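You operate a simulated robot arm through the tools that you are given. There is no shell and no other tool.

The job below is to be done with a simulated robot arm. You get a single attempt, and the scene is never put back.

JOB
Set the size dial to the red lead's size, crimp its lug and lay it in the steel tray.
Fine: one stroke, fingers clear of the ram; pull the slide out again.

The check looks at the end state, three seconds after you hand in, the way a careful person would. Anything else that was tipped, shoved, dropped, spilled or broken makes it a failure.

ROBOT AND FRAMES
A 7-joint arm with a two-finger parallel gripper, fixed in place. Base frame: the origin is on the floor under the middle of its stand, x ahead of it, y to its left, z up; the work surface is at about z = 820. Readings come in mm, rad, newtons and seconds.
With the tool pointing down near the work surface it reaches from about 300 to 700 mm from the base axis. Its first joint turns from -1.152 to 1.152 rad. Payload 1.57 kg.
Tool frame: the origin (TCP) lies between the finger pads and is the grasp point; the fingertips stand 30 mm ahead of it; z points along the fingers, y is the line along which they close. The gripper opens to 110 mm. The fingers are 24 mm wide and 12 mm thick; the gripper's body (48 by 112 mm) begins 78 mm behind the TCP.
Orientation is that of the tool frame in the base frame, as a unit quaternion [w, x, y, z]. With the fingers straight down and closing along the base's y, the tool's x points along the base's -x, its y along +y and its z along -z.

CONTROLS
- The arm moves only by the tool move_arm. Its argument "increments" is a list that holds one entry, the list of rows, each a list of 7 numbers: the shift along the base's x, y, z in units of 300 mm (1.0 is 300 mm), then the turn, a rotation vector about the base's x, y, z in units of 120 degrees (1.0 is 120 degrees), then the gripper command, from -1 (fully open) to 1 (shut), values between in proportion. In form: [[[tx, ty, tz, wx, wy, wz, gripper], ...]]. A call has 1 to 20 rows; each row is the pose to reach, as a shift and turn from the pose commanded when the call began. A call with a number of a shift or a turn outside -1 to 1 is refused whole. A row lasts 0.2 s, in which the tool goes at most 50 mm and 0.15 rad; a call with a longer step from one row to the next is refused whole, and so is a gripper value outside its range. Where a pose cannot be reached the arm comes as near as it can. A force on the tool above 90 N (or 10 N above the force at the start of the call, whichever is more), or a blocked arm, ends the call early, and 0.2 s more pass. The fingers move at their own pace (about 108 mm/s each) and stop on an object; they squeeze with about 31 N. The grip force told is the motor's: it shows also when the fingers shut on nothing. Time passes only in rows, and 0.2 s behind the last, so rows that repeat a pose let the fingers close. The reply holds the time, the measured pose of the TCP, the force on the tool along the base axes, the opening and the grip force, in the units named above and with some noise, with the torque about the TCP (base axes, N m) and any sound that the robot's microphone picked up.
- Cameras (640 x 400 px; columns grow to the right, rows downward): "scene" is fixed at [163.5, -389.1, 1405.8]; the picture's right is [0.80, -0.60, 0.00], its down [-0.34, -0.45, -0.82] and it looks along [0.50, 0.66, -0.57] (base axes); focal length 248 px, centre (320, 200). "wrist" rides on the gripper at [70, 16, -141] in the tool frame; the picture's right is [-0.23, 0.97, 0.00], its down [-0.86, -0.20, -0.48] and it looks along [-0.47, -0.11, 0.88] (tool axes); focal length 222 px, centre (320, 200). There is no depth. A picture from a camera that has moved, and an enlarged one, comes with that camera's place and axes in the base frame and with its lens.
- snapshot(camera): a new picture of that camera. The clock stands still meanwhile.
- zoom(camera, box): a new picture of the part [left, top, right, bottom] of that camera's present view, enlarged. The clock stands still meanwhile.
- finish_job(): hands the job in; it is judged then, once.

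Places have to be worked out from the pictures, the camera data and where the tool is seen. Open the gripper and draw the arm clear of the work before you hand the job in, unless the task says otherwise.

The tools are called by a JSON object that holds its "op" and its "data". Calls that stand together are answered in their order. move_arm: Moves the arm, as the interface text tells. Its arguments: {"type":"object","properties":{"increments":{"type":"array","items":{"type":"array","items":{"type":"array","items":{"type":"number"}}}}},"required":["increments"]} The other tools are called the same way: snapshot (camera) takes a picture; zoom (camera, box) takes an enlarged picture of a part of a camera's view; finish_job () hands the job in.

At the start:

```text
t: 0.0
ee_pos: [343.5, 127.0, 1270.5]
ee_rot: [0.001, 0.0, 1.0, 0.0]
contact_force: [0.3, 0.1, 0.4]
ft_torque: [0.02, 0.03, 0.04]
opening: 110.2
finger_force: 0.1
```

scene: 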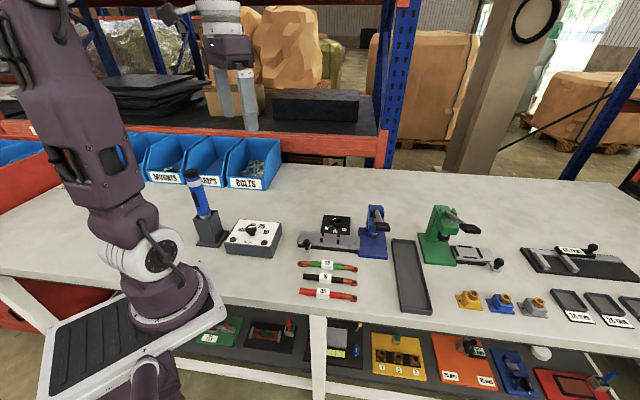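
wrist: 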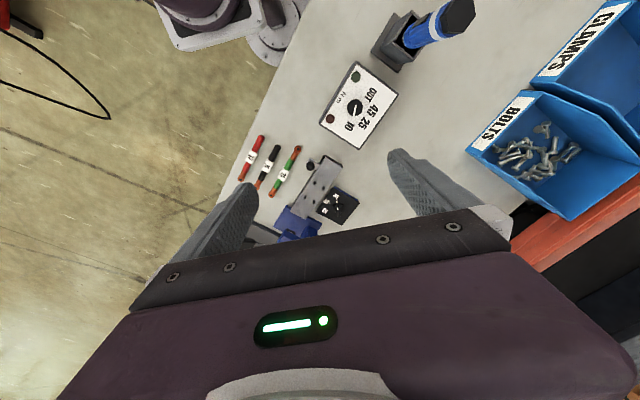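

The scene shows three leads, a blue crimp press with a slide and a dial, and a long grey tray. I'll zoom in on these areas to read details before moving.

{"op": "zoom", "data": {"camera": "scene", "box": [280, 190, 440, 320]}}

{"op": "zoom", "data": {"camera": "scene", "box": [290, 250, 370, 310]}}

{"op": "zoom", "data": {"camera": "scene", "box": [290, 200, 400, 265]}}

{"op": "zoom", "data": {"camera": "scene", "box": [390, 190, 640, 340]}}

{"op": "zoom", "data": {"camera": "wrist", "box": [220, 40, 420, 250]}}

{"op": "zoom", "data": {"camera": "scene", "box": [180, 165, 300, 265]}}

```text
3.08 times, centred on (360, 255) of scene
camera zoom: at [163.5, -389.1, 1405.8], right [0.8, -0.6, 0.0], down [-0.34, -0.45, -0.82], along [0.5, 0.66, -0.57], focal length 763 px, centre (197, 31)
```

zoom: 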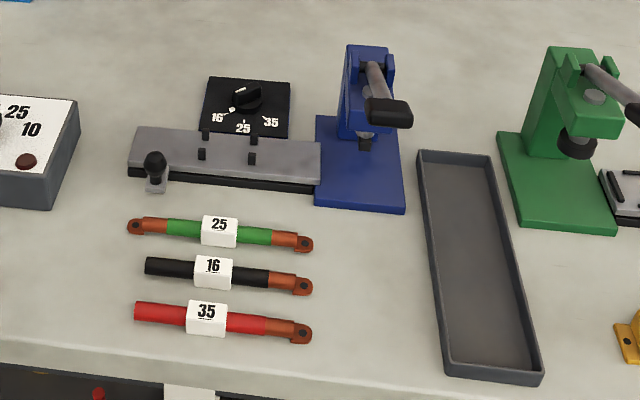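

```text
6.67 times, centred on (330, 280) of scene
camera zoom: at [163.5, -389.1, 1405.8], right [0.8, -0.6, 0.0], down [-0.34, -0.45, -0.82], along [0.5, 0.66, -0.57], focal length 1653 px, centre (253, -333)
```

zoom: 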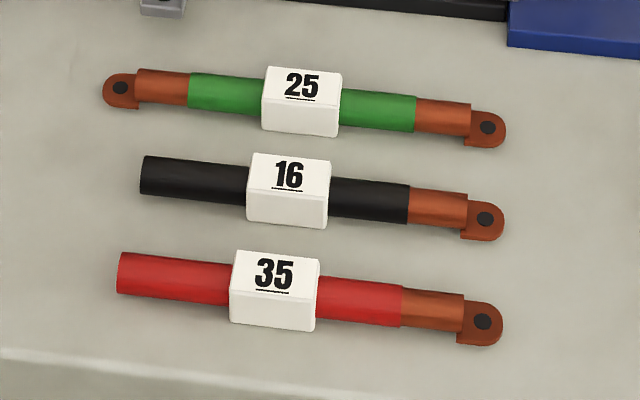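

```text
5.82 times, centred on (345, 232) of scene
camera zoom: at [163.5, -389.1, 1405.8], right [0.8, -0.6, 0.0], down [-0.34, -0.45, -0.82], along [0.5, 0.66, -0.57], focal length 1443 px, centre (174, 11)
```

zoom: 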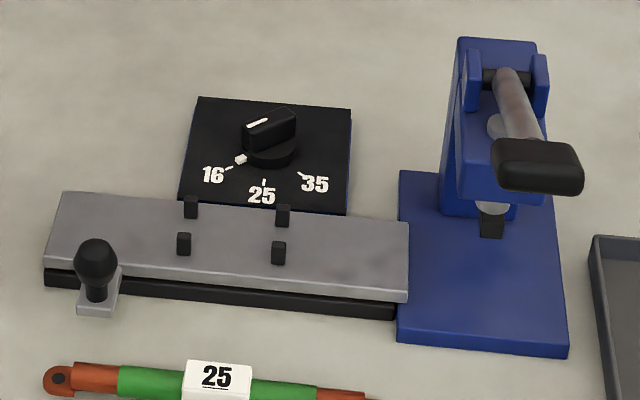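

```text
2.56 times, centred on (515, 265) of scene
camera zoom: at [163.5, -389.1, 1405.8], right [0.8, -0.6, 0.0], down [-0.34, -0.45, -0.82], along [0.5, 0.66, -0.57], focal length 635 px, centre (-179, 34)
```

zoom: 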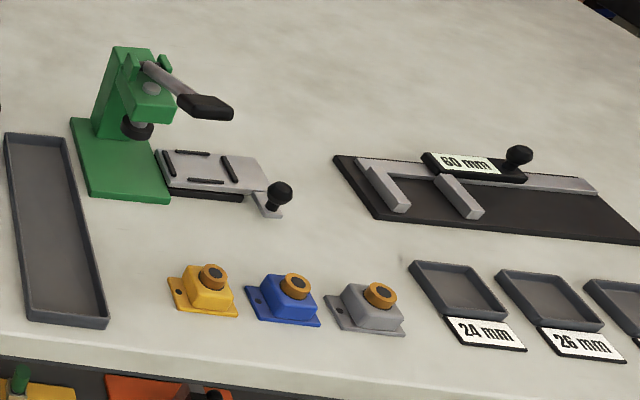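

```text
1.90 times, centred on (320, 145) of wrist
camera zoom: at [273.0, 142.8, 1411.2], right [0.23, 0.97, 0.0], down [0.86, -0.2, 0.48], along [0.47, -0.11, -0.88], focal length 423 px, centre (320, 305)
```

zoom: 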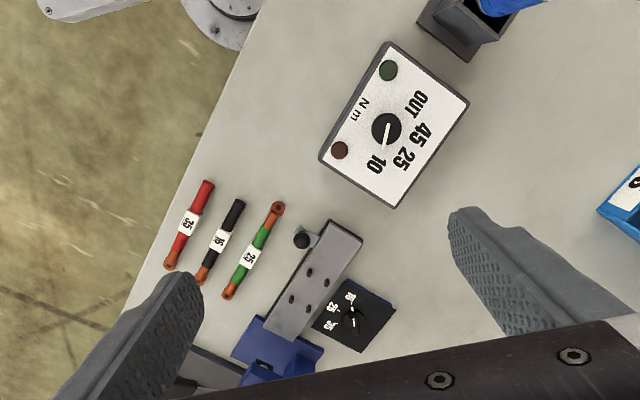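

```text
4.00 times, centred on (240, 215) of scene
camera zoom: at [163.5, -389.1, 1405.8], right [0.8, -0.6, 0.0], down [-0.34, -0.45, -0.82], along [0.5, 0.66, -0.57], focal length 992 px, centre (640, 140)
```

zoom: 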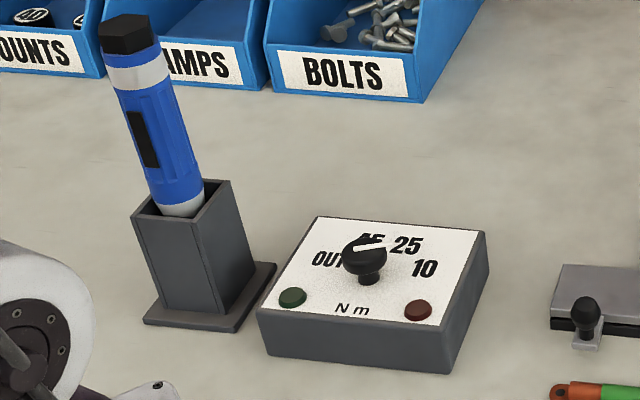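

Reading so far: the red lead is tagged 35, lies at about (413,-73) heading -44°, and has one lug at the far end. The size dial (16/25/35) beside the blue press points at 16. I move over the work with the tool yawed -45° for a closer wrist view.

{"op": "move_arm", "data": {"increments": [[[0.05, -0.04, -0.05, 0, 0, -0.047, -1], [0.11, -0.08, -0.11, 0, 0, -0.094, -1], [0.17, -0.13, -0.17, 0, 0, -0.141, -1], [0.23, -0.18, -0.23, 0, 0, -0.188, -1], [0.29, -0.22, -0.29, 0, 0, -0.235, -1], [0.34, -0.27, -0.35, 0, 0, -0.282, -1], [0.4, -0.31, -0.4, 0, 0, -0.329, -1], [0.45, -0.35, -0.45, 0, 0, -0.375, -1], [0.45, -0.35, -0.45, 0, 0, -0.375, -1]]]}}

{"op": "snapshot", "data": {"camera": "wrist"}}

{"op": "snapshot", "data": {"camera": "scene"}}

```text
t: 2.0
ee_pos: [477.6, 21.0, 1132.8]
ee_rot: [0.0, 0.384, 0.923, 0.001]
contact_force: [-0.1, -0.1, -0.5]
ft_torque: [-0.01, -0.01, -0.02]
opening: 109.9
finger_force: 0.0
```

```text
taken
camera wrist: at [439.5, 83.0, 1274.6], right [0.85, 0.53, 0.0], down [0.46, -0.75, 0.48], along [0.25, -0.41, -0.88], focal length 222 px, centre (320, 200)
```

wrist: 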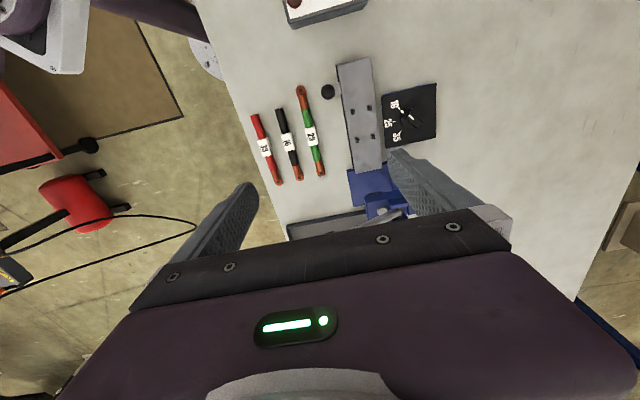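

```text
taken
```

scene: 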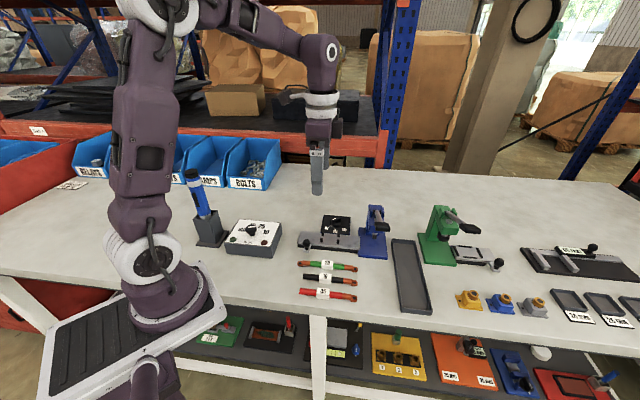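

The arm is at the viewing pose. I zoom in on the wrist view for the leads, slide, dial and press.

{"op": "zoom", "data": {"camera": "wrist", "box": [240, 50, 340, 190]}}

{"op": "zoom", "data": {"camera": "wrist", "box": [310, 50, 450, 150]}}

{"op": "zoom", "data": {"camera": "wrist", "box": [280, 140, 420, 240]}}

```text
2.86 times, centred on (290, 120) of wrist
camera zoom: at [439.5, 83.0, 1274.6], right [0.85, 0.53, 0.0], down [0.46, -0.75, 0.48], along [0.25, -0.41, -0.88], focal length 635 px, centre (406, 429)
```

zoom: 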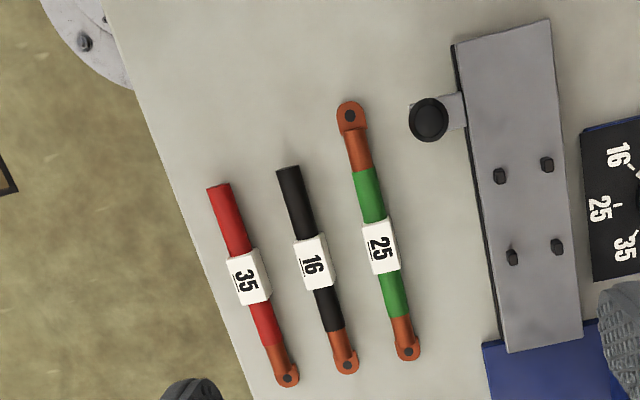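

```text
4.00 times, centred on (380, 100) of wrist
camera zoom: at [439.5, 83.0, 1274.6], right [0.85, 0.53, 0.0], down [0.46, -0.75, 0.48], along [0.25, -0.41, -0.88], focal length 888 px, centre (80, 600)
```

zoom: 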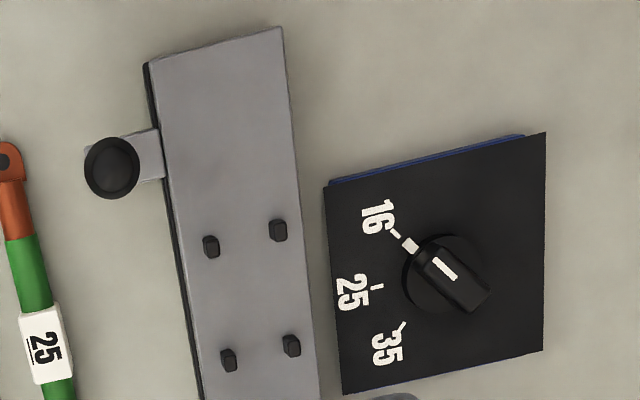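

```text
4.00 times, centred on (350, 190) of wrist
camera zoom: at [439.5, 83.0, 1274.6], right [0.85, 0.53, 0.0], down [0.46, -0.75, 0.48], along [0.25, -0.41, -0.88], focal length 888 px, centre (200, 240)
```

zoom: 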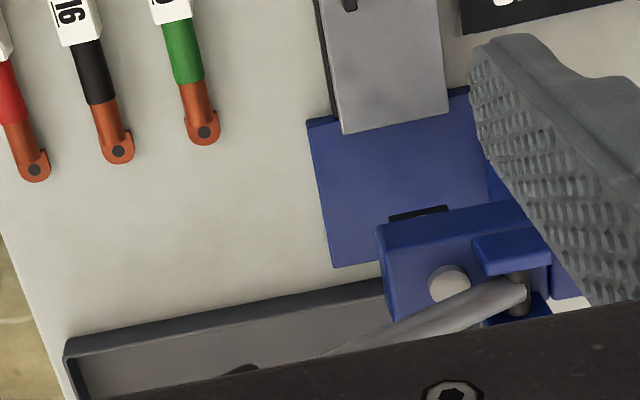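

The dial knob is at about (613,113,850), pointing to 16. I move above it with yaw 0 to look closer.

{"op": "move_arm", "data": {"increments": [[[0.05, 0.04, -0.05, 0, 0, 0.047, -1], [0.11, 0.08, -0.11, 0, 0, 0.1, -1], [0.17, 0.13, -0.17, 0, 0, 0.155, -1], [0.23, 0.17, -0.23, 0, 0, 0.21, -1], [0.29, 0.22, -0.3, 0, 0, 0.27, -1], [0.35, 0.26, -0.36, 0, 0, 0.33, -1], [0.405, 0.303, -0.417, 0, 0, 0.376, -1], [0.405, 0.303, -0.417, 0, 0, 0.376, -1]]]}}

{"op": "snapshot", "data": {"camera": "wrist"}}

{"op": "snapshot", "data": {"camera": "scene"}}

```text
t: 3.8
ee_pos: [599.7, 111.0, 1008.7]
ee_rot: [0.0, -0.002, 1.0, 0.001]
contact_force: [-0.4, -0.2, -0.1]
ft_torque: [-0.01, -0.01, 0.01]
opening: 110.0
finger_force: 0.0
```

```text
taken
camera wrist: at [529.8, 128.1, 1150.4], right [0.22, 0.97, 0.0], down [0.86, -0.2, 0.48], along [0.47, -0.11, -0.88], focal length 222 px, centre (320, 200)
```

wrist: 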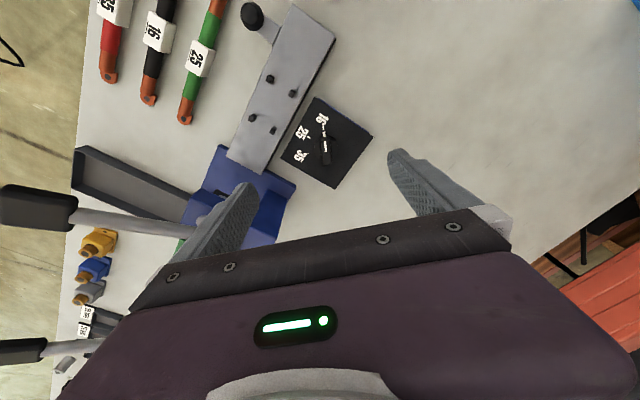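

```text
taken
```

scene: 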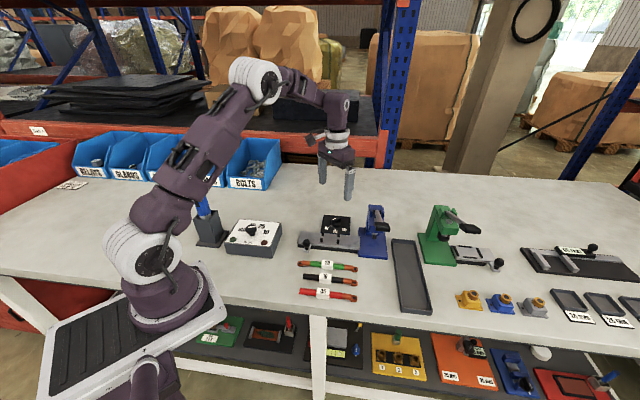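

Now zoom in on the dial and the slide in the wrist view.

{"op": "zoom", "data": {"camera": "wrist", "box": [270, 90, 390, 200]}}

{"op": "zoom", "data": {"camera": "wrist", "box": [170, 0, 350, 200]}}

{"op": "zoom", "data": {"camera": "scene", "box": [290, 190, 400, 265]}}

```text
3.64 times, centred on (330, 145) of wrist
camera zoom: at [529.8, 128.1, 1150.4], right [0.22, 0.97, 0.0], down [0.86, -0.2, 0.48], along [0.47, -0.11, -0.88], focal length 808 px, centre (284, 400)
```

zoom: 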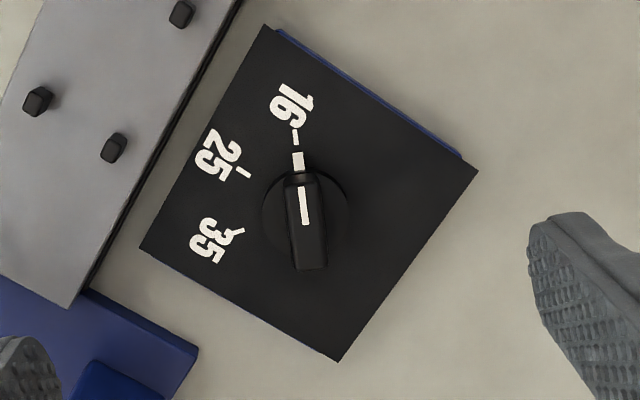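

```text
2.00 times, centred on (260, 100) of wrist
camera zoom: at [529.8, 128.1, 1150.4], right [0.22, 0.97, 0.0], down [0.86, -0.2, 0.48], along [0.47, -0.11, -0.88], focal length 444 px, centre (440, 400)
```

zoom: 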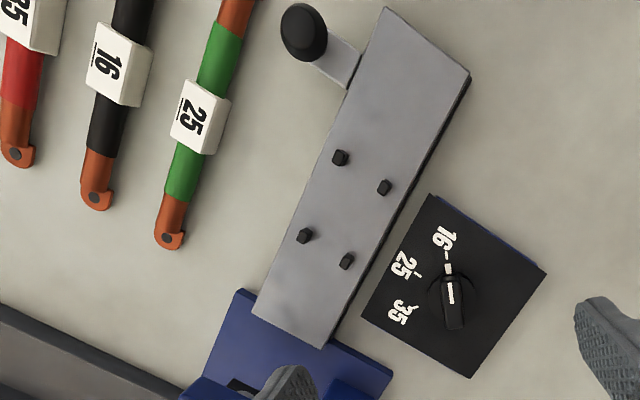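

```text
5.33 times, centred on (345, 228) of scene
camera zoom: at [163.5, -389.1, 1405.8], right [0.8, -0.6, 0.0], down [-0.34, -0.45, -0.82], along [0.5, 0.66, -0.57], focal length 1323 px, centre (187, 53)
```

zoom: 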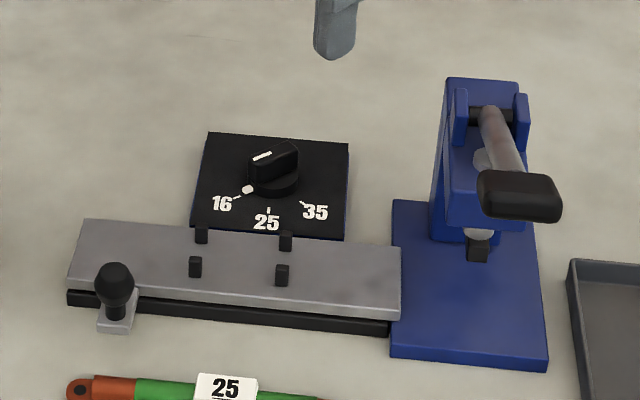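

Dial centre works out at about (614,116), knob bar ~36×14 mm, top ~z 860, pointing at ~175°; the 35 tick lies at ~275°, so a +100° turn. I narrow the gripper to 50 mm, yaw -5°, and come down to just above the knob for a check.

{"op": "move_arm", "data": {"increments": [[[0.015, 0.005, -0.06, 0, 0, -0.01, 0.09], [0.03, 0.01, -0.14, 0, 0, -0.02, 0.09], [0.045, 0.016, -0.22, 0, 0, -0.03, 0.09], [0.048, 0.017, -0.3, 0, 0, -0.042, 0.09], [0.048, 0.017, -0.36, 0, 0, -0.042, 0.09], [0.048, 0.017, -0.36, 0, 0, -0.042, 0.09]]]}}

{"op": "snapshot", "data": {"camera": "wrist"}}

{"op": "zoom", "data": {"camera": "scene", "box": [290, 180, 400, 265]}}

```text
t: 5.2
ee_pos: [614.3, 115.9, 903.8]
ee_rot: [-0.001, 0.042, 0.999, -0.001]
contact_force: [0.2, -0.3, 0.1]
ft_torque: [-0.02, 0.0, -0.01]
opening: 50.3
finger_force: 0.1
```

```text
taken
camera wrist: at [545.6, 139.2, 1044.9], right [0.31, 0.95, 0.0], down [0.83, -0.27, 0.48], along [0.45, -0.15, -0.88], focal length 222 px, centre (320, 200)
```

wrist: 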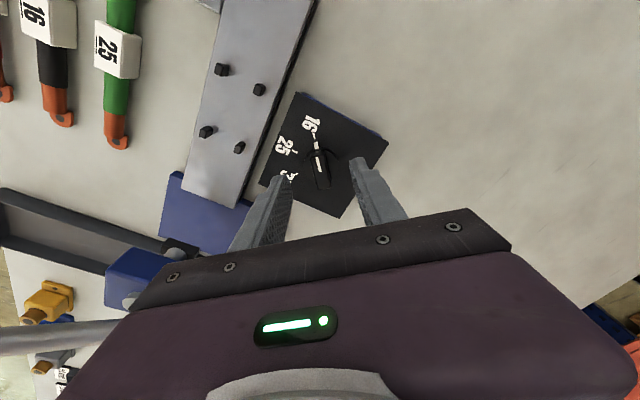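

```text
4.71 times, centred on (345, 222) of scene
camera zoom: at [163.5, -389.1, 1405.8], right [0.8, -0.6, 0.0], down [-0.34, -0.45, -0.82], along [0.5, 0.66, -0.57], focal length 1167 px, centre (202, 94)
```

zoom: 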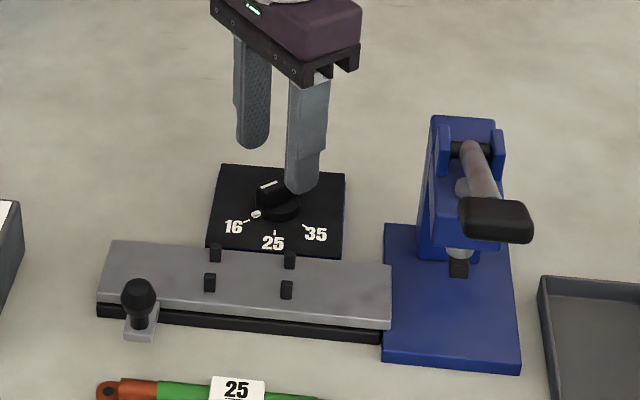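

{"op": "zoom", "data": {"camera": "wrist", "box": [240, 90, 420, 230]}}

```text
2.86 times, centred on (330, 160) of wrist
camera zoom: at [545.6, 139.2, 1044.9], right [0.31, 0.95, 0.0], down [0.83, -0.27, 0.48], along [0.45, -0.15, -0.88], focal length 635 px, centre (291, 314)
```

zoom: 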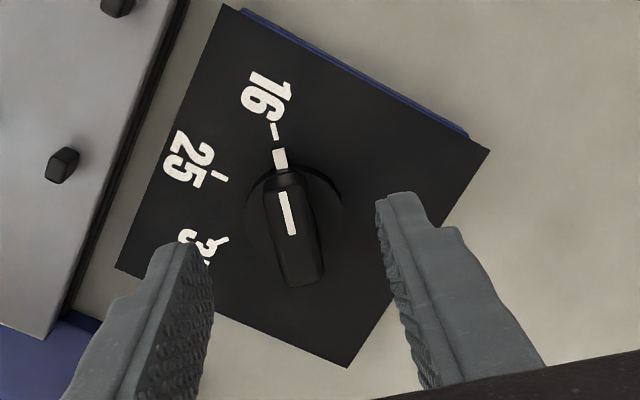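

The knob bar sits centred between the fingers at about (612,117.5). I descend to TCP z≈879 (tips ≈849) in small steps and close.

{"op": "move_arm", "data": {"increments": [[[0.0, 0.004, -0.03, 0, 0, 0, 0.09], [0.0, 0.004, -0.06, 0, 0, 0, 0.09], [0.0, 0.004, -0.08, 0, 0, 0, 0.09], [0.0, 0.004, -0.08, 0, 0, 0, 0.5], [0.0, 0.004, -0.08, 0, 0, 0, 1], [0.0, 0.004, -0.08, 0, 0, 0, 1], [0.0, 0.004, -0.08, 0, 0, 0, 1]]]}}

{"op": "zoom", "data": {"camera": "wrist", "box": [240, 90, 420, 230]}}

{"op": "zoom", "data": {"camera": "scene", "box": [290, 180, 400, 265]}}

```text
t: 6.8
ee_pos: [614.2, 116.1, 879.3]
ee_rot: [-0.001, 0.043, 0.999, 0.0]
contact_force: [0.1, -6.6, -0.5]
ft_torque: [-0.15, -0.22, -0.04]
opening: 13.7
finger_force: 30.1
```

```text
2.86 times, centred on (330, 160) of wrist
camera zoom: at [544.4, 139.5, 1019.9], right [0.31, 0.95, 0.0], down [0.83, -0.27, 0.48], along [0.45, -0.15, -0.88], focal length 635 px, centre (291, 314)
```

zoom: 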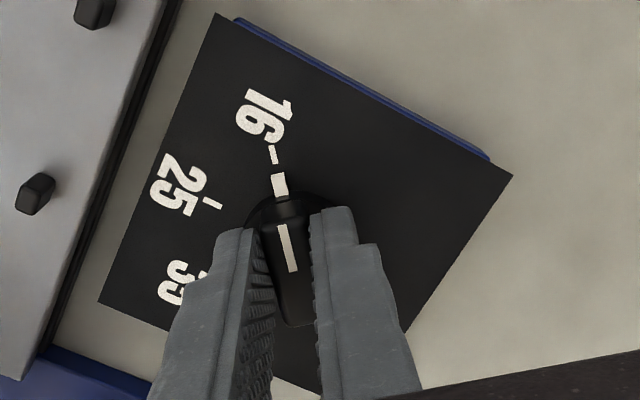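

```text
4.71 times, centred on (345, 222) of scene
camera zoom: at [163.5, -389.3, 1405.7], right [0.8, -0.6, 0.0], down [-0.34, -0.45, -0.82], along [0.5, 0.66, -0.57], focal length 1167 px, centre (202, 94)
```

zoom: 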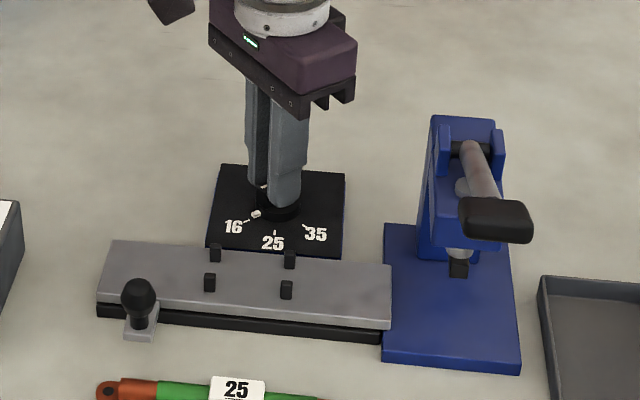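

The bar is gripped (13.7 mm). I turn it +50° first and check how the dial and arm respond.

{"op": "move_arm", "data": {"increments": [[[0.0, -0.003, 0, 0, 0, 0.03, 1], [0.0, -0.003, 0, 0, 0, 0.08, 1], [0.0, -0.003, 0, 0, 0, 0.13, 1], [0.0, -0.003, 0, 0, 0, 0.18, 1], [0.0, -0.003, 0, 0, 0, 0.23, 1], [0.0, -0.003, 0, 0, 0, 0.29, 1], [0.0, -0.003, 0, 0, 0, 0.35, 1], [0.0, -0.003, 0, 0, 0, 0.417, 1], [0.0, -0.003, 0, 0, 0, 0.417, 1]]]}}

{"op": "zoom", "data": {"camera": "wrist", "box": [240, 90, 420, 230]}}

{"op": "zoom", "data": {"camera": "scene", "box": [290, 180, 400, 265]}}

```text
t: 8.8
ee_pos: [616.0, 113.5, 878.9]
ee_rot: [0.0, -0.383, 0.924, -0.003]
contact_force: [7.2, -34.1, -2.4]
ft_torque: [-0.25, -0.47, -0.1]
opening: 13.8
finger_force: 30.0
```

```text
2.86 times, centred on (330, 160) of wrist
camera zoom: at [553.7, 77.3, 1018.9], right [-0.53, 0.85, 0.0], down [0.74, 0.47, 0.48], along [0.41, 0.25, -0.88], focal length 635 px, centre (291, 314)
```

zoom: 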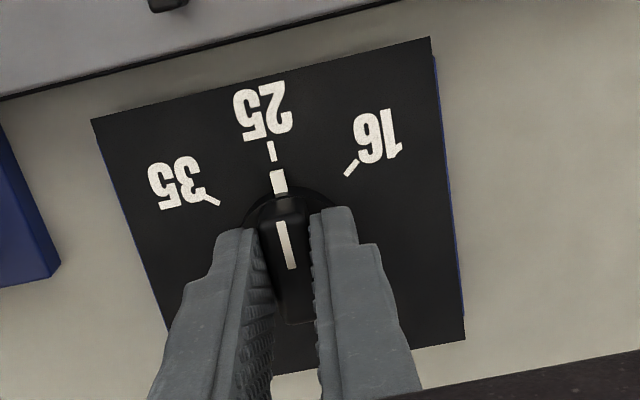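

```text
4.71 times, centred on (345, 222) of scene
camera zoom: at [163.7, -390.0, 1405.5], right [0.8, -0.6, 0.0], down [-0.34, -0.45, -0.82], along [0.5, 0.66, -0.57], focal length 1167 px, centre (202, 94)
```

zoom: 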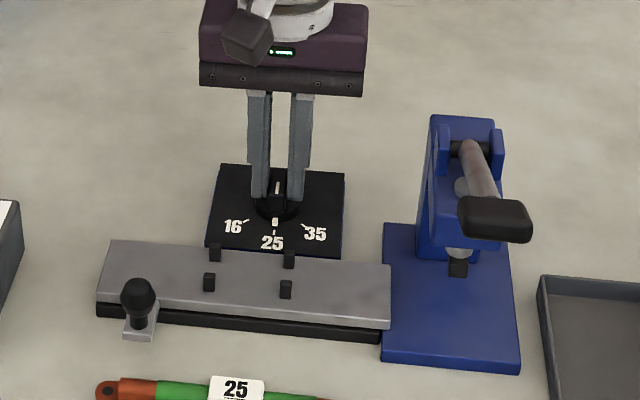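

The pointer now lines up with 25, exactly 50° on. The side load shows the knob axis is about (618,116), so I shift the TCP path slightly to relieve it while turning another 50° to 35.

{"op": "move_arm", "data": {"increments": [[[0.005, -0.009, 0, 0, 0, 0.02, 1], [0.006, -0.01, 0, 0, 0, 0.07, 1], [0.007, -0.011, 0, 0, 0, 0.12, 1], [0.008, -0.0115, 0, 0, 0, 0.17, 1], [0.009, -0.012, 0, 0, 0, 0.22, 1], [0.01, -0.0125, 0, 0, 0, 0.27, 1], [0.012, -0.013, 0, 0, 0, 0.32, 1], [0.013, -0.013, 0, 0, 0, 0.37, 1], [0.014, -0.013, 0, 0, 0, 0.417, 1], [0.014, -0.013, 0, 0, 0, 0.417, 1]]]}}

{"op": "zoom", "data": {"camera": "wrist", "box": [240, 90, 420, 230]}}

{"op": "zoom", "data": {"camera": "scene", "box": [290, 180, 400, 265]}}

```text
t: 11.0
ee_pos: [618.3, 113.6, 878.4]
ee_rot: [0.001, 0.738, -0.674, -0.001]
contact_force: [-7.6, -16.2, -6.8]
ft_torque: [-0.87, 0.14, -0.16]
opening: 14.0
finger_force: 30.4
```

```text
2.86 times, centred on (330, 160) of wrist
camera zoom: at [607.9, 42.8, 1019.0], right [-0.99, 0.14, 0.0], down [0.12, 0.87, 0.48], along [0.06, 0.47, -0.88], focal length 635 px, centre (291, 314)
```

zoom: 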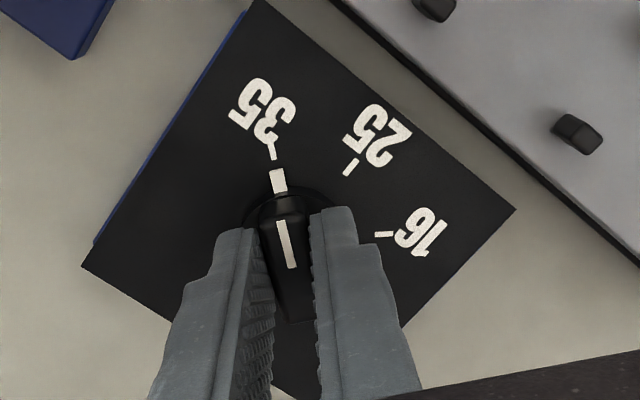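

```text
4.71 times, centred on (345, 222) of scene
camera zoom: at [163.5, -389.5, 1405.7], right [0.8, -0.6, 0.0], down [-0.34, -0.45, -0.82], along [0.5, 0.66, -0.57], focal length 1167 px, centre (202, 94)
```

zoom: 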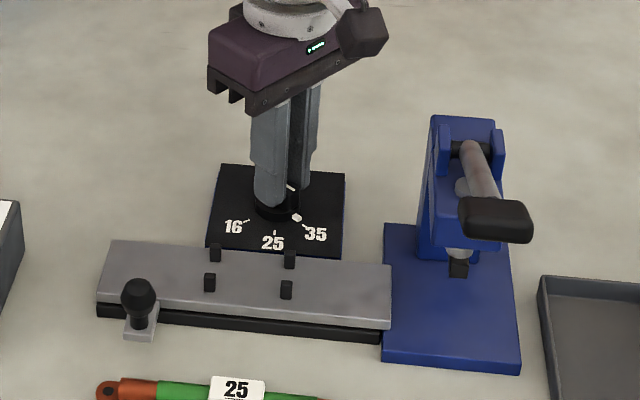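

The pointer now lines up with the 35 tick. I open the fingers and lift straight up.

{"op": "move_arm", "data": {"increments": [[[0.0, -0.004, 0, 0, 0, 0, 1], [0.0, -0.004, 0, 0, 0, 0, 0.4], [0.0, -0.004, 0, 0, 0, 0, 0.27], [0.0, -0.004, 0.03, 0, 0, 0, 0.27], [0.0, -0.004, 0.12, 0, 0, 0, 0.27], [0.0, -0.004, 0.25, 0, 0, 0, 0.27], [0.0, -0.004, 0.4, 0, 0, 0, 0.27], [0.0, -0.004, 0.4, 0, 0, 0, 0.27]]]}}

{"op": "zoom", "data": {"camera": "wrist", "box": [240, 80, 420, 200]}}

{"op": "zoom", "data": {"camera": "scene", "box": [290, 190, 400, 265]}}

{"op": "snapshot", "data": {"camera": "wrist"}}

```text
t: 12.8
ee_pos: [618.7, 111.4, 1000.1]
ee_rot: [-0.001, 0.738, -0.674, 0.0]
contact_force: [0.9, -0.4, -1.0]
ft_torque: [-0.02, 0.0, -0.01]
opening: 40.2
finger_force: 0.1
```

```text
3.33 times, centred on (330, 140) of wrist
camera zoom: at [607.4, 41.7, 1141.4], right [-0.99, 0.14, 0.0], down [0.12, 0.87, 0.48], along [0.07, 0.47, -0.88], focal length 740 px, centre (287, 400)
```

zoom: 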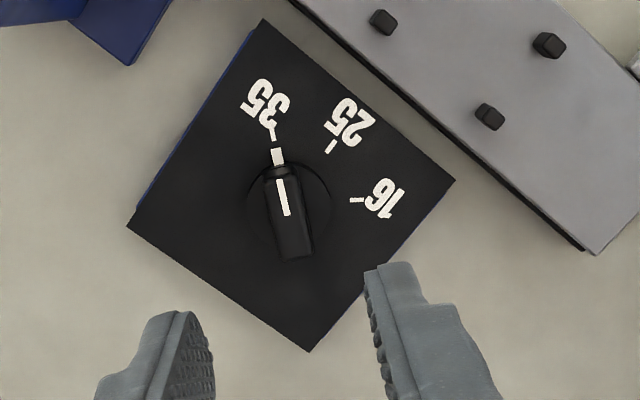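

```text
5.33 times, centred on (345, 228) of scene
camera zoom: at [163.5, -389.1, 1405.8], right [0.8, -0.6, 0.0], down [-0.34, -0.45, -0.82], along [0.5, 0.66, -0.57], focal length 1323 px, centre (187, 53)
```

zoom: 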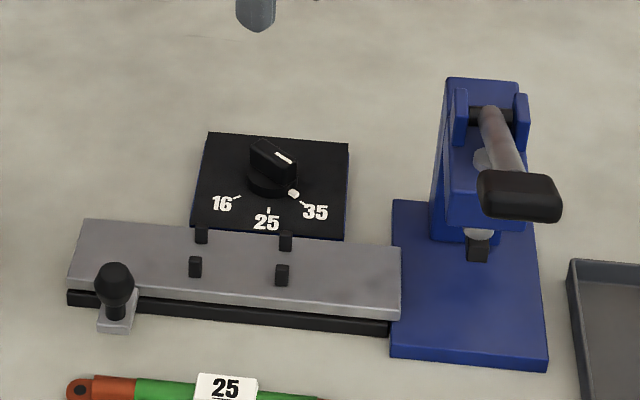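

```text
taken
camera wrist: at [607.4, 41.7, 1141.4], right [-0.99, 0.14, 0.0], down [0.12, 0.87, 0.48], along [0.07, 0.47, -0.88], focal length 222 px, centre (320, 200)
```

wrist: 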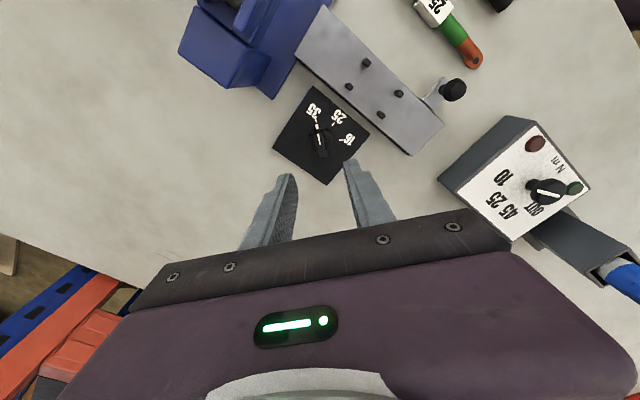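

The dial now reads 35. Next I move toward the red lead, turning the tool to yaw -45° in two calls.

{"op": "move_arm", "data": {"increments": [[[-0.035, -0.03, 0.02, 0, 0, -0.065, 0], [-0.075, -0.065, 0.04, 0, 0, -0.13, 0], [-0.115, -0.1, 0.05, 0, 0, -0.195, 0], [-0.155, -0.135, 0.05, 0, 0, -0.26, 0], [-0.195, -0.17, 0.05, 0, 0, -0.325, 0], [-0.235, -0.205, 0.05, 0, 0, -0.39, 0], [-0.275, -0.24, 0.05, 0, 0, -0.455, 0], [-0.315, -0.275, 0.05, 0, 0, -0.52, 0], [-0.347, -0.312, 0.05, 0, 0, -0.583, 0]]]}}

{"op": "move_arm", "data": {"increments": [[[-0.035, -0.03, 0, 0, 0, -0.065, 0], [-0.075, -0.065, 0, 0, 0, -0.13, 0], [-0.115, -0.1, -0.01, 0, 0, -0.195, 0], [-0.155, -0.135, -0.02, 0, 0, -0.26, 0], [-0.195, -0.17, -0.03, 0, 0, -0.325, 0], [-0.235, -0.205, -0.04, 0, 0, -0.39, 0], [-0.275, -0.24, -0.05, 0, 0, -0.455, 0], [-0.315, -0.275, -0.05, 0, 0, -0.52, 0], [-0.347, -0.312, -0.05, 0, 0, -0.583, 0], [-0.347, -0.312, -0.05, 0, 0, -0.583, 0]]]}}

{"op": "snapshot", "data": {"camera": "wrist"}}

```text
t: 14.8
ee_pos: [513.1, 17.9, 1013.7]
ee_rot: [0.0, -0.218, 0.976, 0.0]
contact_force: [0.1, 0.0, 1.0]
ft_torque: [-0.02, 0.01, -0.01]
opening: 55.0
finger_force: 0.1
```

```text
t: 17.0
ee_pos: [408.8, -76.5, 996.8]
ee_rot: [0.0, 0.382, 0.924, 0.0]
contact_force: [0.1, -0.6, 0.2]
ft_torque: [0.02, 0.01, 0.01]
opening: 55.1
finger_force: 0.0
```

```text
taken
camera wrist: at [370.7, -14.7, 1137.8], right [0.85, 0.53, 0.0], down [0.47, -0.74, 0.48], along [0.25, -0.41, -0.88], focal length 222 px, centre (320, 200)
```

wrist: 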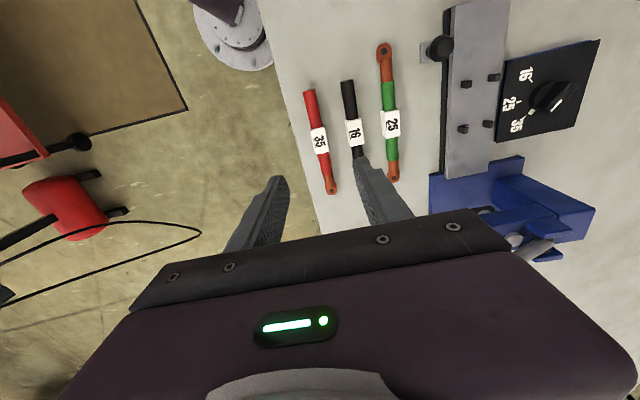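

{"op": "zoom", "data": {"camera": "wrist", "box": [290, 70, 410, 200]}}

{"op": "zoom", "data": {"camera": "wrist", "box": [400, 0, 600, 200]}}

{"op": "zoom", "data": {"camera": "wrist", "box": [420, 140, 600, 260]}}

```text
3.08 times, centred on (350, 135) of wrist
camera zoom: at [370.7, -14.7, 1137.8], right [0.85, 0.53, 0.0], down [0.47, -0.74, 0.48], along [0.25, -0.41, -0.88], focal length 684 px, centre (228, 400)
```

zoom: 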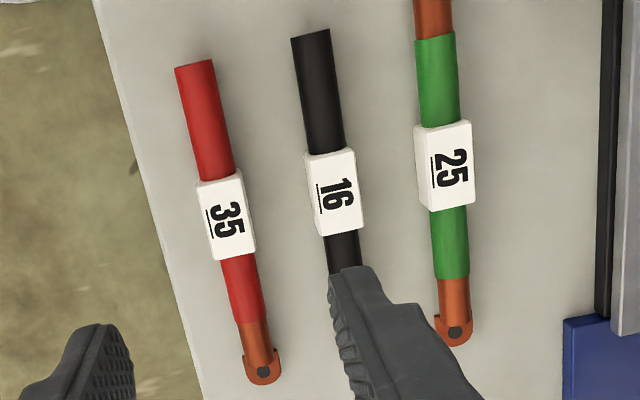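

```text
2.00 times, centred on (500, 100) of wrist
camera zoom: at [370.7, -14.7, 1137.8], right [0.85, 0.53, 0.0], down [0.47, -0.74, 0.48], along [0.25, -0.41, -0.88], focal length 444 px, centre (-40, 400)
```

zoom: 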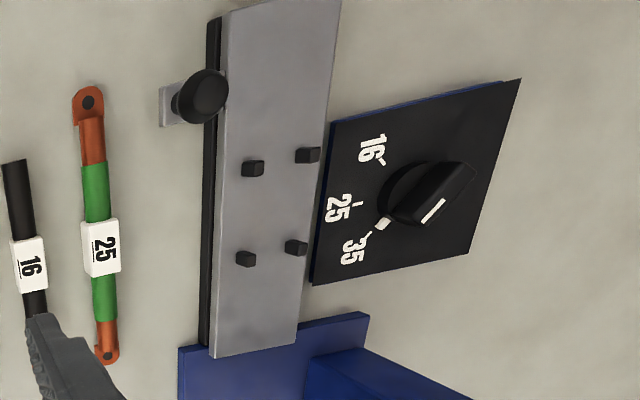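

```text
3.33 times, centred on (510, 200) of wrist
camera zoom: at [370.7, -14.7, 1137.8], right [0.85, 0.53, 0.0], down [0.47, -0.74, 0.48], along [0.25, -0.41, -0.88], focal length 740 px, centre (-313, 200)
```

zoom: 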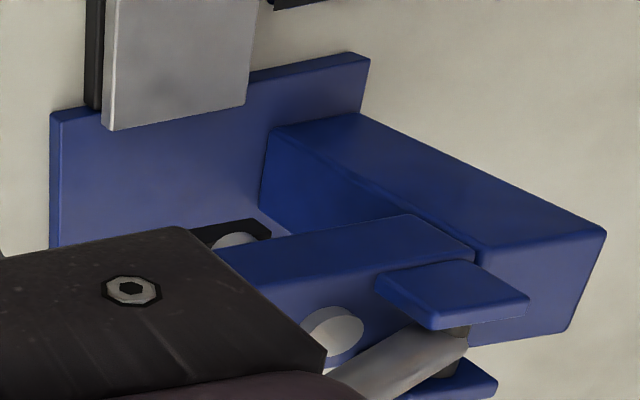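

Red lead: axis at heading ≈ -45°, label centre ≈ (408,-77), label ~33×20 mm, black lead 47 mm away. I lower to z≈905 with a 36 mm opening and check alignment.

{"op": "move_arm", "data": {"increments": [[[0.0, -0.002, -0.1, 0, 0, 0, 0.35], [0.0, -0.002, -0.2, 0, 0, 0, 0.35], [0.0, -0.002, -0.31, 0, 0, 0, 0.35], [0.0, -0.002, -0.31, 0, 0, 0, 0.35]]]}}

{"op": "zoom", "data": {"camera": "wrist", "box": [230, 50, 450, 210]}}

{"op": "zoom", "data": {"camera": "scene", "box": [270, 230, 390, 310]}}

```text
t: 18.0
ee_pos: [411.8, -76.0, 906.8]
ee_rot: [0.0, 0.381, 0.925, 0.0]
contact_force: [0.4, -0.2, -0.6]
ft_torque: [-0.04, 0.01, 0.01]
opening: 35.9
finger_force: 0.1
```

```text
2.50 times, centred on (340, 130) of wrist
camera zoom: at [372.6, -14.2, 1047.2], right [0.85, 0.53, 0.0], down [0.47, -0.74, 0.48], along [0.25, -0.41, -0.88], focal length 555 px, centre (270, 375)
```

zoom: 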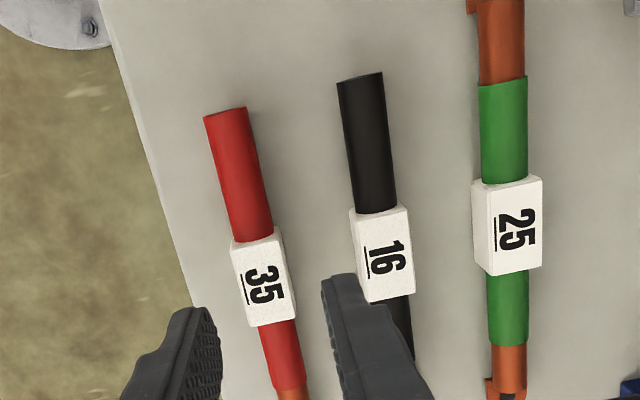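

```text
5.00 times, centred on (330, 270) of scene
camera zoom: at [163.5, -389.1, 1405.8], right [0.8, -0.6, 0.0], down [-0.34, -0.45, -0.82], along [0.5, 0.66, -0.57], focal length 1240 px, centre (270, -150)
```

zoom: 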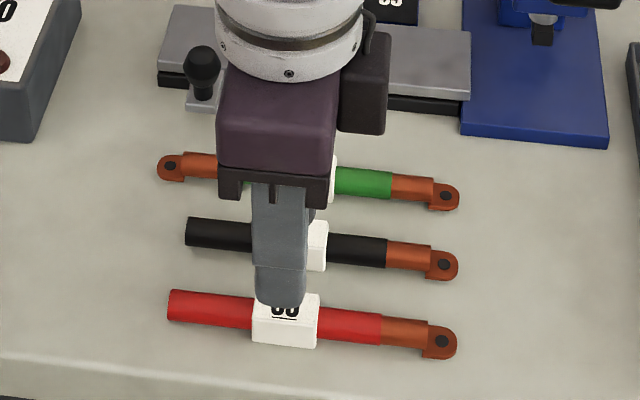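

The label centre re-estimates at (408.5,-77.4), with the TCP about 3 mm toward the black lead. I correct that and lower to z≈862 for a final look.

{"op": "move_arm", "data": {"increments": [[[-0.01, -0.006, -0.04, 0, 0, 0, 0.35], [-0.01, -0.006, -0.1, 0, 0, 0, 0.35], [-0.01, -0.006, -0.15, 0, 0, 0, 0.35], [-0.01, -0.006, -0.15, 0, 0, 0, 0.35]]]}}

{"op": "zoom", "data": {"camera": "wrist", "box": [230, 90, 430, 220]}}

{"op": "zoom", "data": {"camera": "scene", "box": [290, 250, 370, 310]}}

```text
t: 19.0
ee_pos: [407.7, -76.9, 858.4]
ee_rot: [0.0, 0.381, 0.925, 0.0]
contact_force: [0.1, -0.4, 0.4]
ft_torque: [-0.01, 0.03, -0.01]
opening: 35.8
finger_force: 0.1
```

```text
3.08 times, centred on (330, 155) of wrist
camera zoom: at [368.6, -15.9, 1000.2], right [0.85, 0.53, 0.0], down [0.47, -0.74, 0.48], along [0.25, -0.41, -0.88], focal length 684 px, centre (289, 338)
```

zoom: 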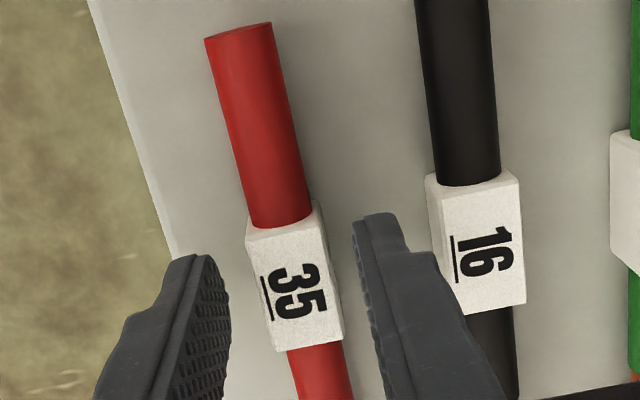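

```text
6.67 times, centred on (330, 280) of scene
camera zoom: at [163.5, -389.1, 1405.8], right [0.8, -0.6, 0.0], down [-0.34, -0.45, -0.82], along [0.5, 0.66, -0.57], focal length 1653 px, centre (253, -333)
```

zoom: 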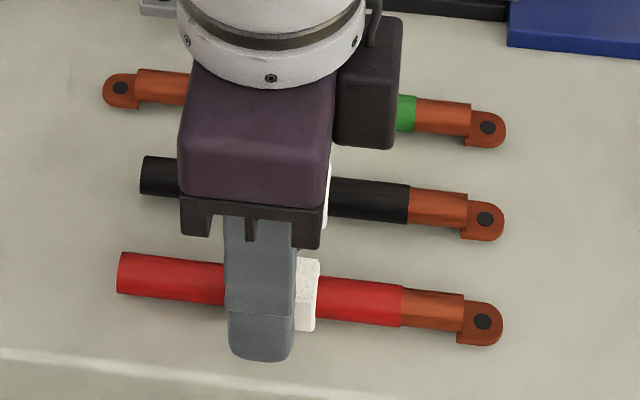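

Alignment is good (label at s≈343, p≈234, same as TCP). I go down the last 3 mm and close on the label.

{"op": "move_arm", "data": {"increments": [[[0.0, 0.0, -0.01, 0, 0, 0, 0.35], [0.0, 0.0, -0.01, 0, 0, 0, 0.7], [0.0, 0.0, -0.01, 0, 0, 0, 1], [0.0, 0.0, -0.01, 0, 0, 0, 1], [0.0, 0.0, -0.01, 0, 0, 0, 1]]]}}

{"op": "zoom", "data": {"camera": "wrist", "box": [230, 90, 430, 220]}}

```text
t: 20.2
ee_pos: [409.3, -78.2, 856.7]
ee_rot: [-0.001, 0.381, 0.925, -0.001]
contact_force: [-0.4, 0.9, 2.0]
ft_torque: [0.0, -0.02, 0.02]
opening: 19.1
finger_force: 31.2
```

```text
3.08 times, centred on (330, 155) of wrist
camera zoom: at [369.1, -16.4, 997.6], right [0.85, 0.53, 0.0], down [0.47, -0.74, 0.48], along [0.25, -0.41, -0.88], focal length 684 px, centre (289, 338)
```

zoom: 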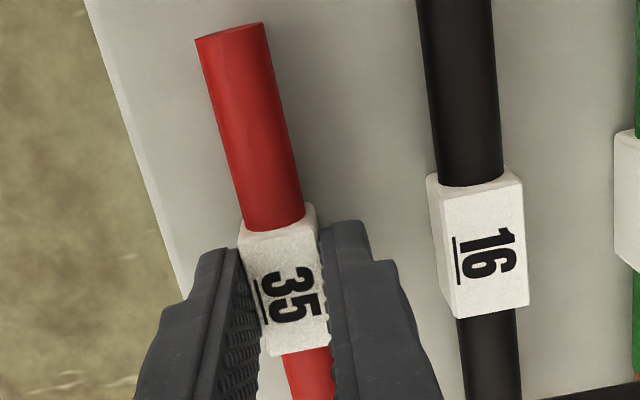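

Gripped the label (19.1 mm). I lift 85 mm and carry it across over the slide cradle, target (545.5,61), same yaw.

{"op": "move_arm", "data": {"increments": [[[0.0, 0.0, 0.03, 0, 0, 0, 1], [0.0, 0.0, 0.12, 0, 0, 0, 1], [0.0, 0.0, 0.22, 0, 0, 0, 1], [0.02, 0.02, 0.3, 0, 0, 0, 1], [0.1, 0.1, 0.3, 0, 0, 0, 1], [0.2, 0.2, 0.3, 0, 0, 0, 1], [0.3, 0.3, 0.3, 0, 0, 0, 1], [0.4, 0.4, 0.3, 0, 0, 0, 1], [0.46, 0.46, 0.3, 0, 0, 0, 1], [0.46, 0.46, 0.3, 0, 0, 0, 1]]]}}

{"op": "snapshot", "data": {"camera": "wrist"}}

{"op": "zoom", "data": {"camera": "wrist", "box": [230, 70, 430, 220]}}

{"op": "zoom", "data": {"camera": "scene", "box": [280, 180, 420, 280]}}

```text
t: 22.4
ee_pos: [546.9, 59.5, 946.0]
ee_rot: [0.0, 0.381, 0.924, 0.0]
contact_force: [0.0, -0.2, -1.1]
ft_torque: [0.02, 0.03, 0.0]
opening: 19.1
finger_force: 30.9
```

```text
taken
camera wrist: at [507.7, 121.6, 1086.5], right [0.85, 0.53, 0.0], down [0.47, -0.74, 0.48], along [0.25, -0.41, -0.88], focal length 222 px, centre (320, 200)
```

wrist: 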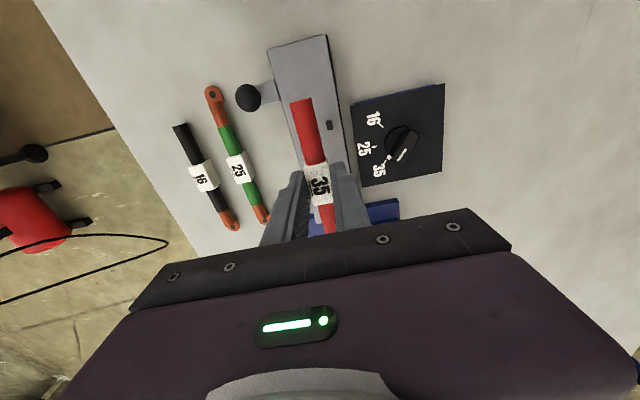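

```text
2.67 times, centred on (330, 145) of wrist
camera zoom: at [507.7, 121.6, 1086.5], right [0.85, 0.53, 0.0], down [0.47, -0.74, 0.48], along [0.25, -0.41, -0.88], focal length 592 px, centre (293, 347)
```

zoom: 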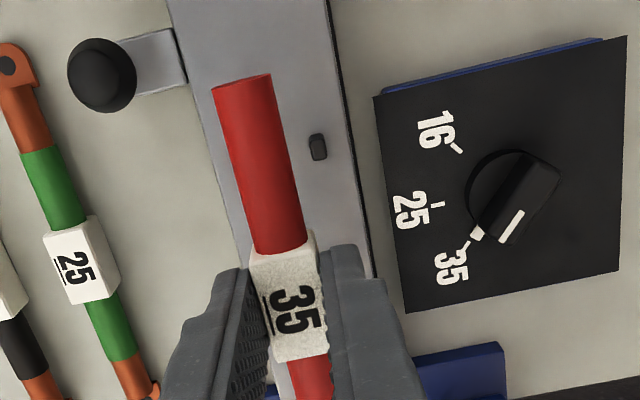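

```text
4.00 times, centred on (350, 230) of scene
camera zoom: at [163.6, -389.1, 1405.8], right [0.8, -0.6, 0.0], down [-0.34, -0.45, -0.82], along [0.5, 0.66, -0.57], focal length 992 px, centre (200, 80)
```

zoom: 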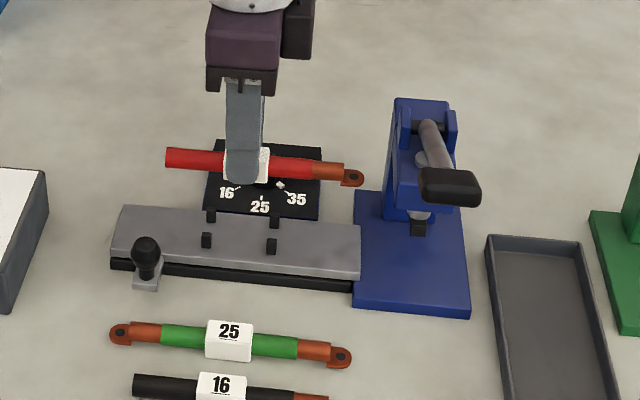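

The lead is held level, and my estimates put the slide top at z≈839.5, peg tops ≈849.5, cradle centre s≈342.7, p≈429; TCP is at (546,61). I lower to just above the pegs to verify.

{"op": "move_arm", "data": {"increments": [[[0.0, 0.0, -0.06, 0, 0, 0, 1], [0.0, 0.0, -0.12, 0, 0, 0, 1], [0.0, 0.0, -0.175, 0, 0, 0, 1], [0.0, 0.0, -0.175, 0, 0, 0, 1]]]}}

{"op": "zoom", "data": {"camera": "wrist", "box": [230, 60, 430, 210]}}

{"op": "zoom", "data": {"camera": "scene", "box": [290, 200, 390, 265]}}

```text
t: 23.4
ee_pos: [544.9, 59.0, 894.0]
ee_rot: [0.0, 0.381, 0.924, 0.0]
contact_force: [0.4, 0.3, -2.1]
ft_torque: [0.0, 0.02, 0.0]
opening: 19.5
finger_force: 30.7
```

```text
2.67 times, centred on (330, 135) of wrist
camera zoom: at [506.2, 121.1, 1034.9], right [0.85, 0.53, 0.0], down [0.47, -0.74, 0.48], along [0.25, -0.41, -0.88], focal length 592 px, centre (293, 373)
```

zoom: 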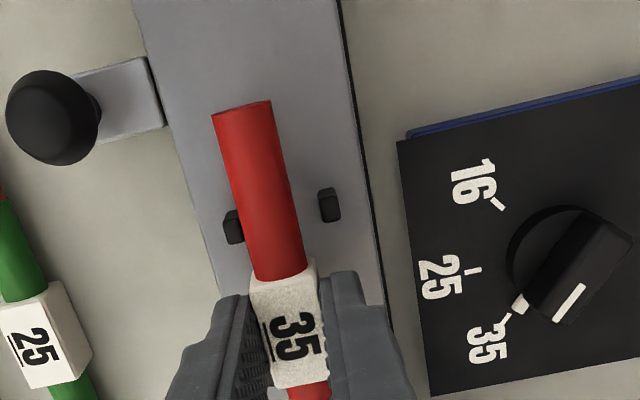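

```text
6.15 times, centred on (340, 232) of scene
camera zoom: at [163.5, -389.1, 1405.8], right [0.8, -0.6, 0.0], down [-0.34, -0.45, -0.82], along [0.5, 0.66, -0.57], focal length 1526 px, centre (197, 0)
```

zoom: 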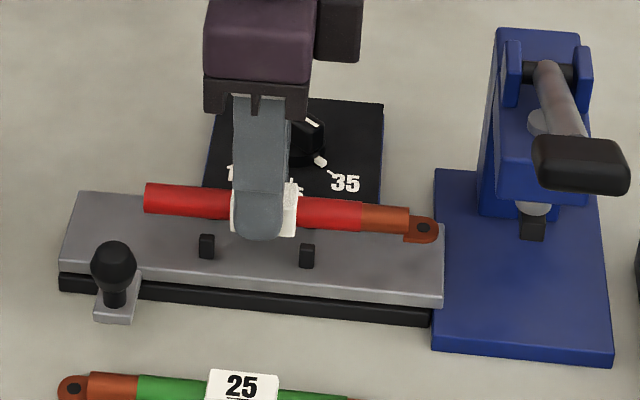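

Label sits between the peg pairs with less margin on the lug side; I nudge ~2 mm toward the tail and 1.5 mm across, then lower to just above the slide surface.

{"op": "move_arm", "data": {"increments": [[[-0.0013, 0.008, 0, 0, 0, 0, 1], [-0.0013, 0.008, 0, 0, 0, 0, 1], [-0.0013, 0.008, -0.025, 0, 0, 0, 1], [-0.0013, 0.008, -0.05, 0, 0, 0, 1], [-0.0013, 0.008, -0.05, 0, 0, 0, 1]]]}}

{"op": "zoom", "data": {"camera": "wrist", "box": [230, 60, 430, 210]}}

{"op": "zoom", "data": {"camera": "scene", "box": [290, 200, 390, 265]}}

```text
t: 24.6
ee_pos: [543.3, 63.2, 879.4]
ee_rot: [0.0, 0.381, 0.924, 0.0]
contact_force: [0.0, 0.3, -0.9]
ft_torque: [-0.05, -0.01, -0.03]
opening: 19.3
finger_force: 31.0
```

```text
2.67 times, centred on (330, 135) of wrist
camera zoom: at [504.2, 123.8, 1020.6], right [0.85, 0.53, 0.0], down [0.47, -0.74, 0.48], along [0.25, -0.41, -0.88], focal length 592 px, centre (293, 373)
```

zoom: 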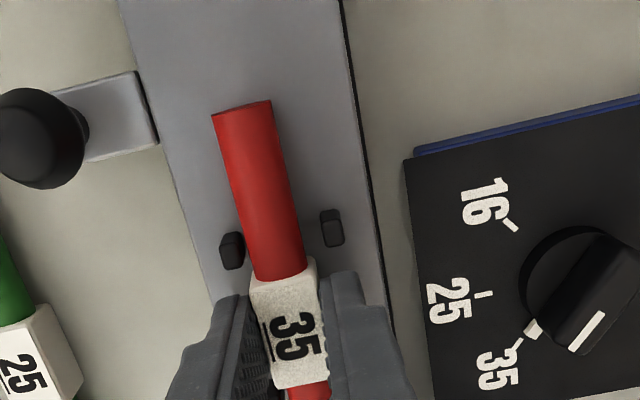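

```text
6.15 times, centred on (340, 232) of scene
camera zoom: at [163.5, -389.1, 1405.8], right [0.8, -0.6, 0.0], down [-0.34, -0.45, -0.82], along [0.5, 0.66, -0.57], focal length 1526 px, centre (197, 0)
```

zoom: 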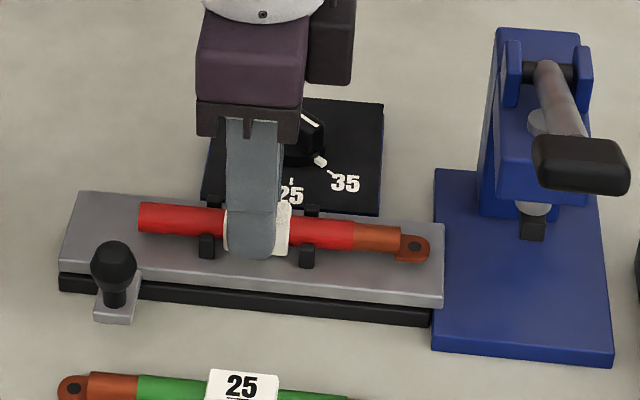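

Well centred between pegs now, ~3.5 mm above the slide surface. I lower the last few millimetres gently and watch the force.

{"op": "move_arm", "data": {"increments": [[[0.0, 0.001, -0.004, 0, 0, 0, 1], [0.0, 0.001, -0.008, 0, 0, 0, 1], [0.0, 0.001, -0.011, 0, 0, 0, 1], [0.0, 0.001, -0.011, 0, 0, 0, 1]]]}}

```text
t: 25.6
ee_pos: [544.4, 60.8, 877.7]
ee_rot: [0.001, 0.381, 0.925, -0.001]
contact_force: [-4.8, -6.0, 28.4]
ft_torque: [-0.23, 0.08, 0.01]
opening: 19.6
finger_force: 31.4
```

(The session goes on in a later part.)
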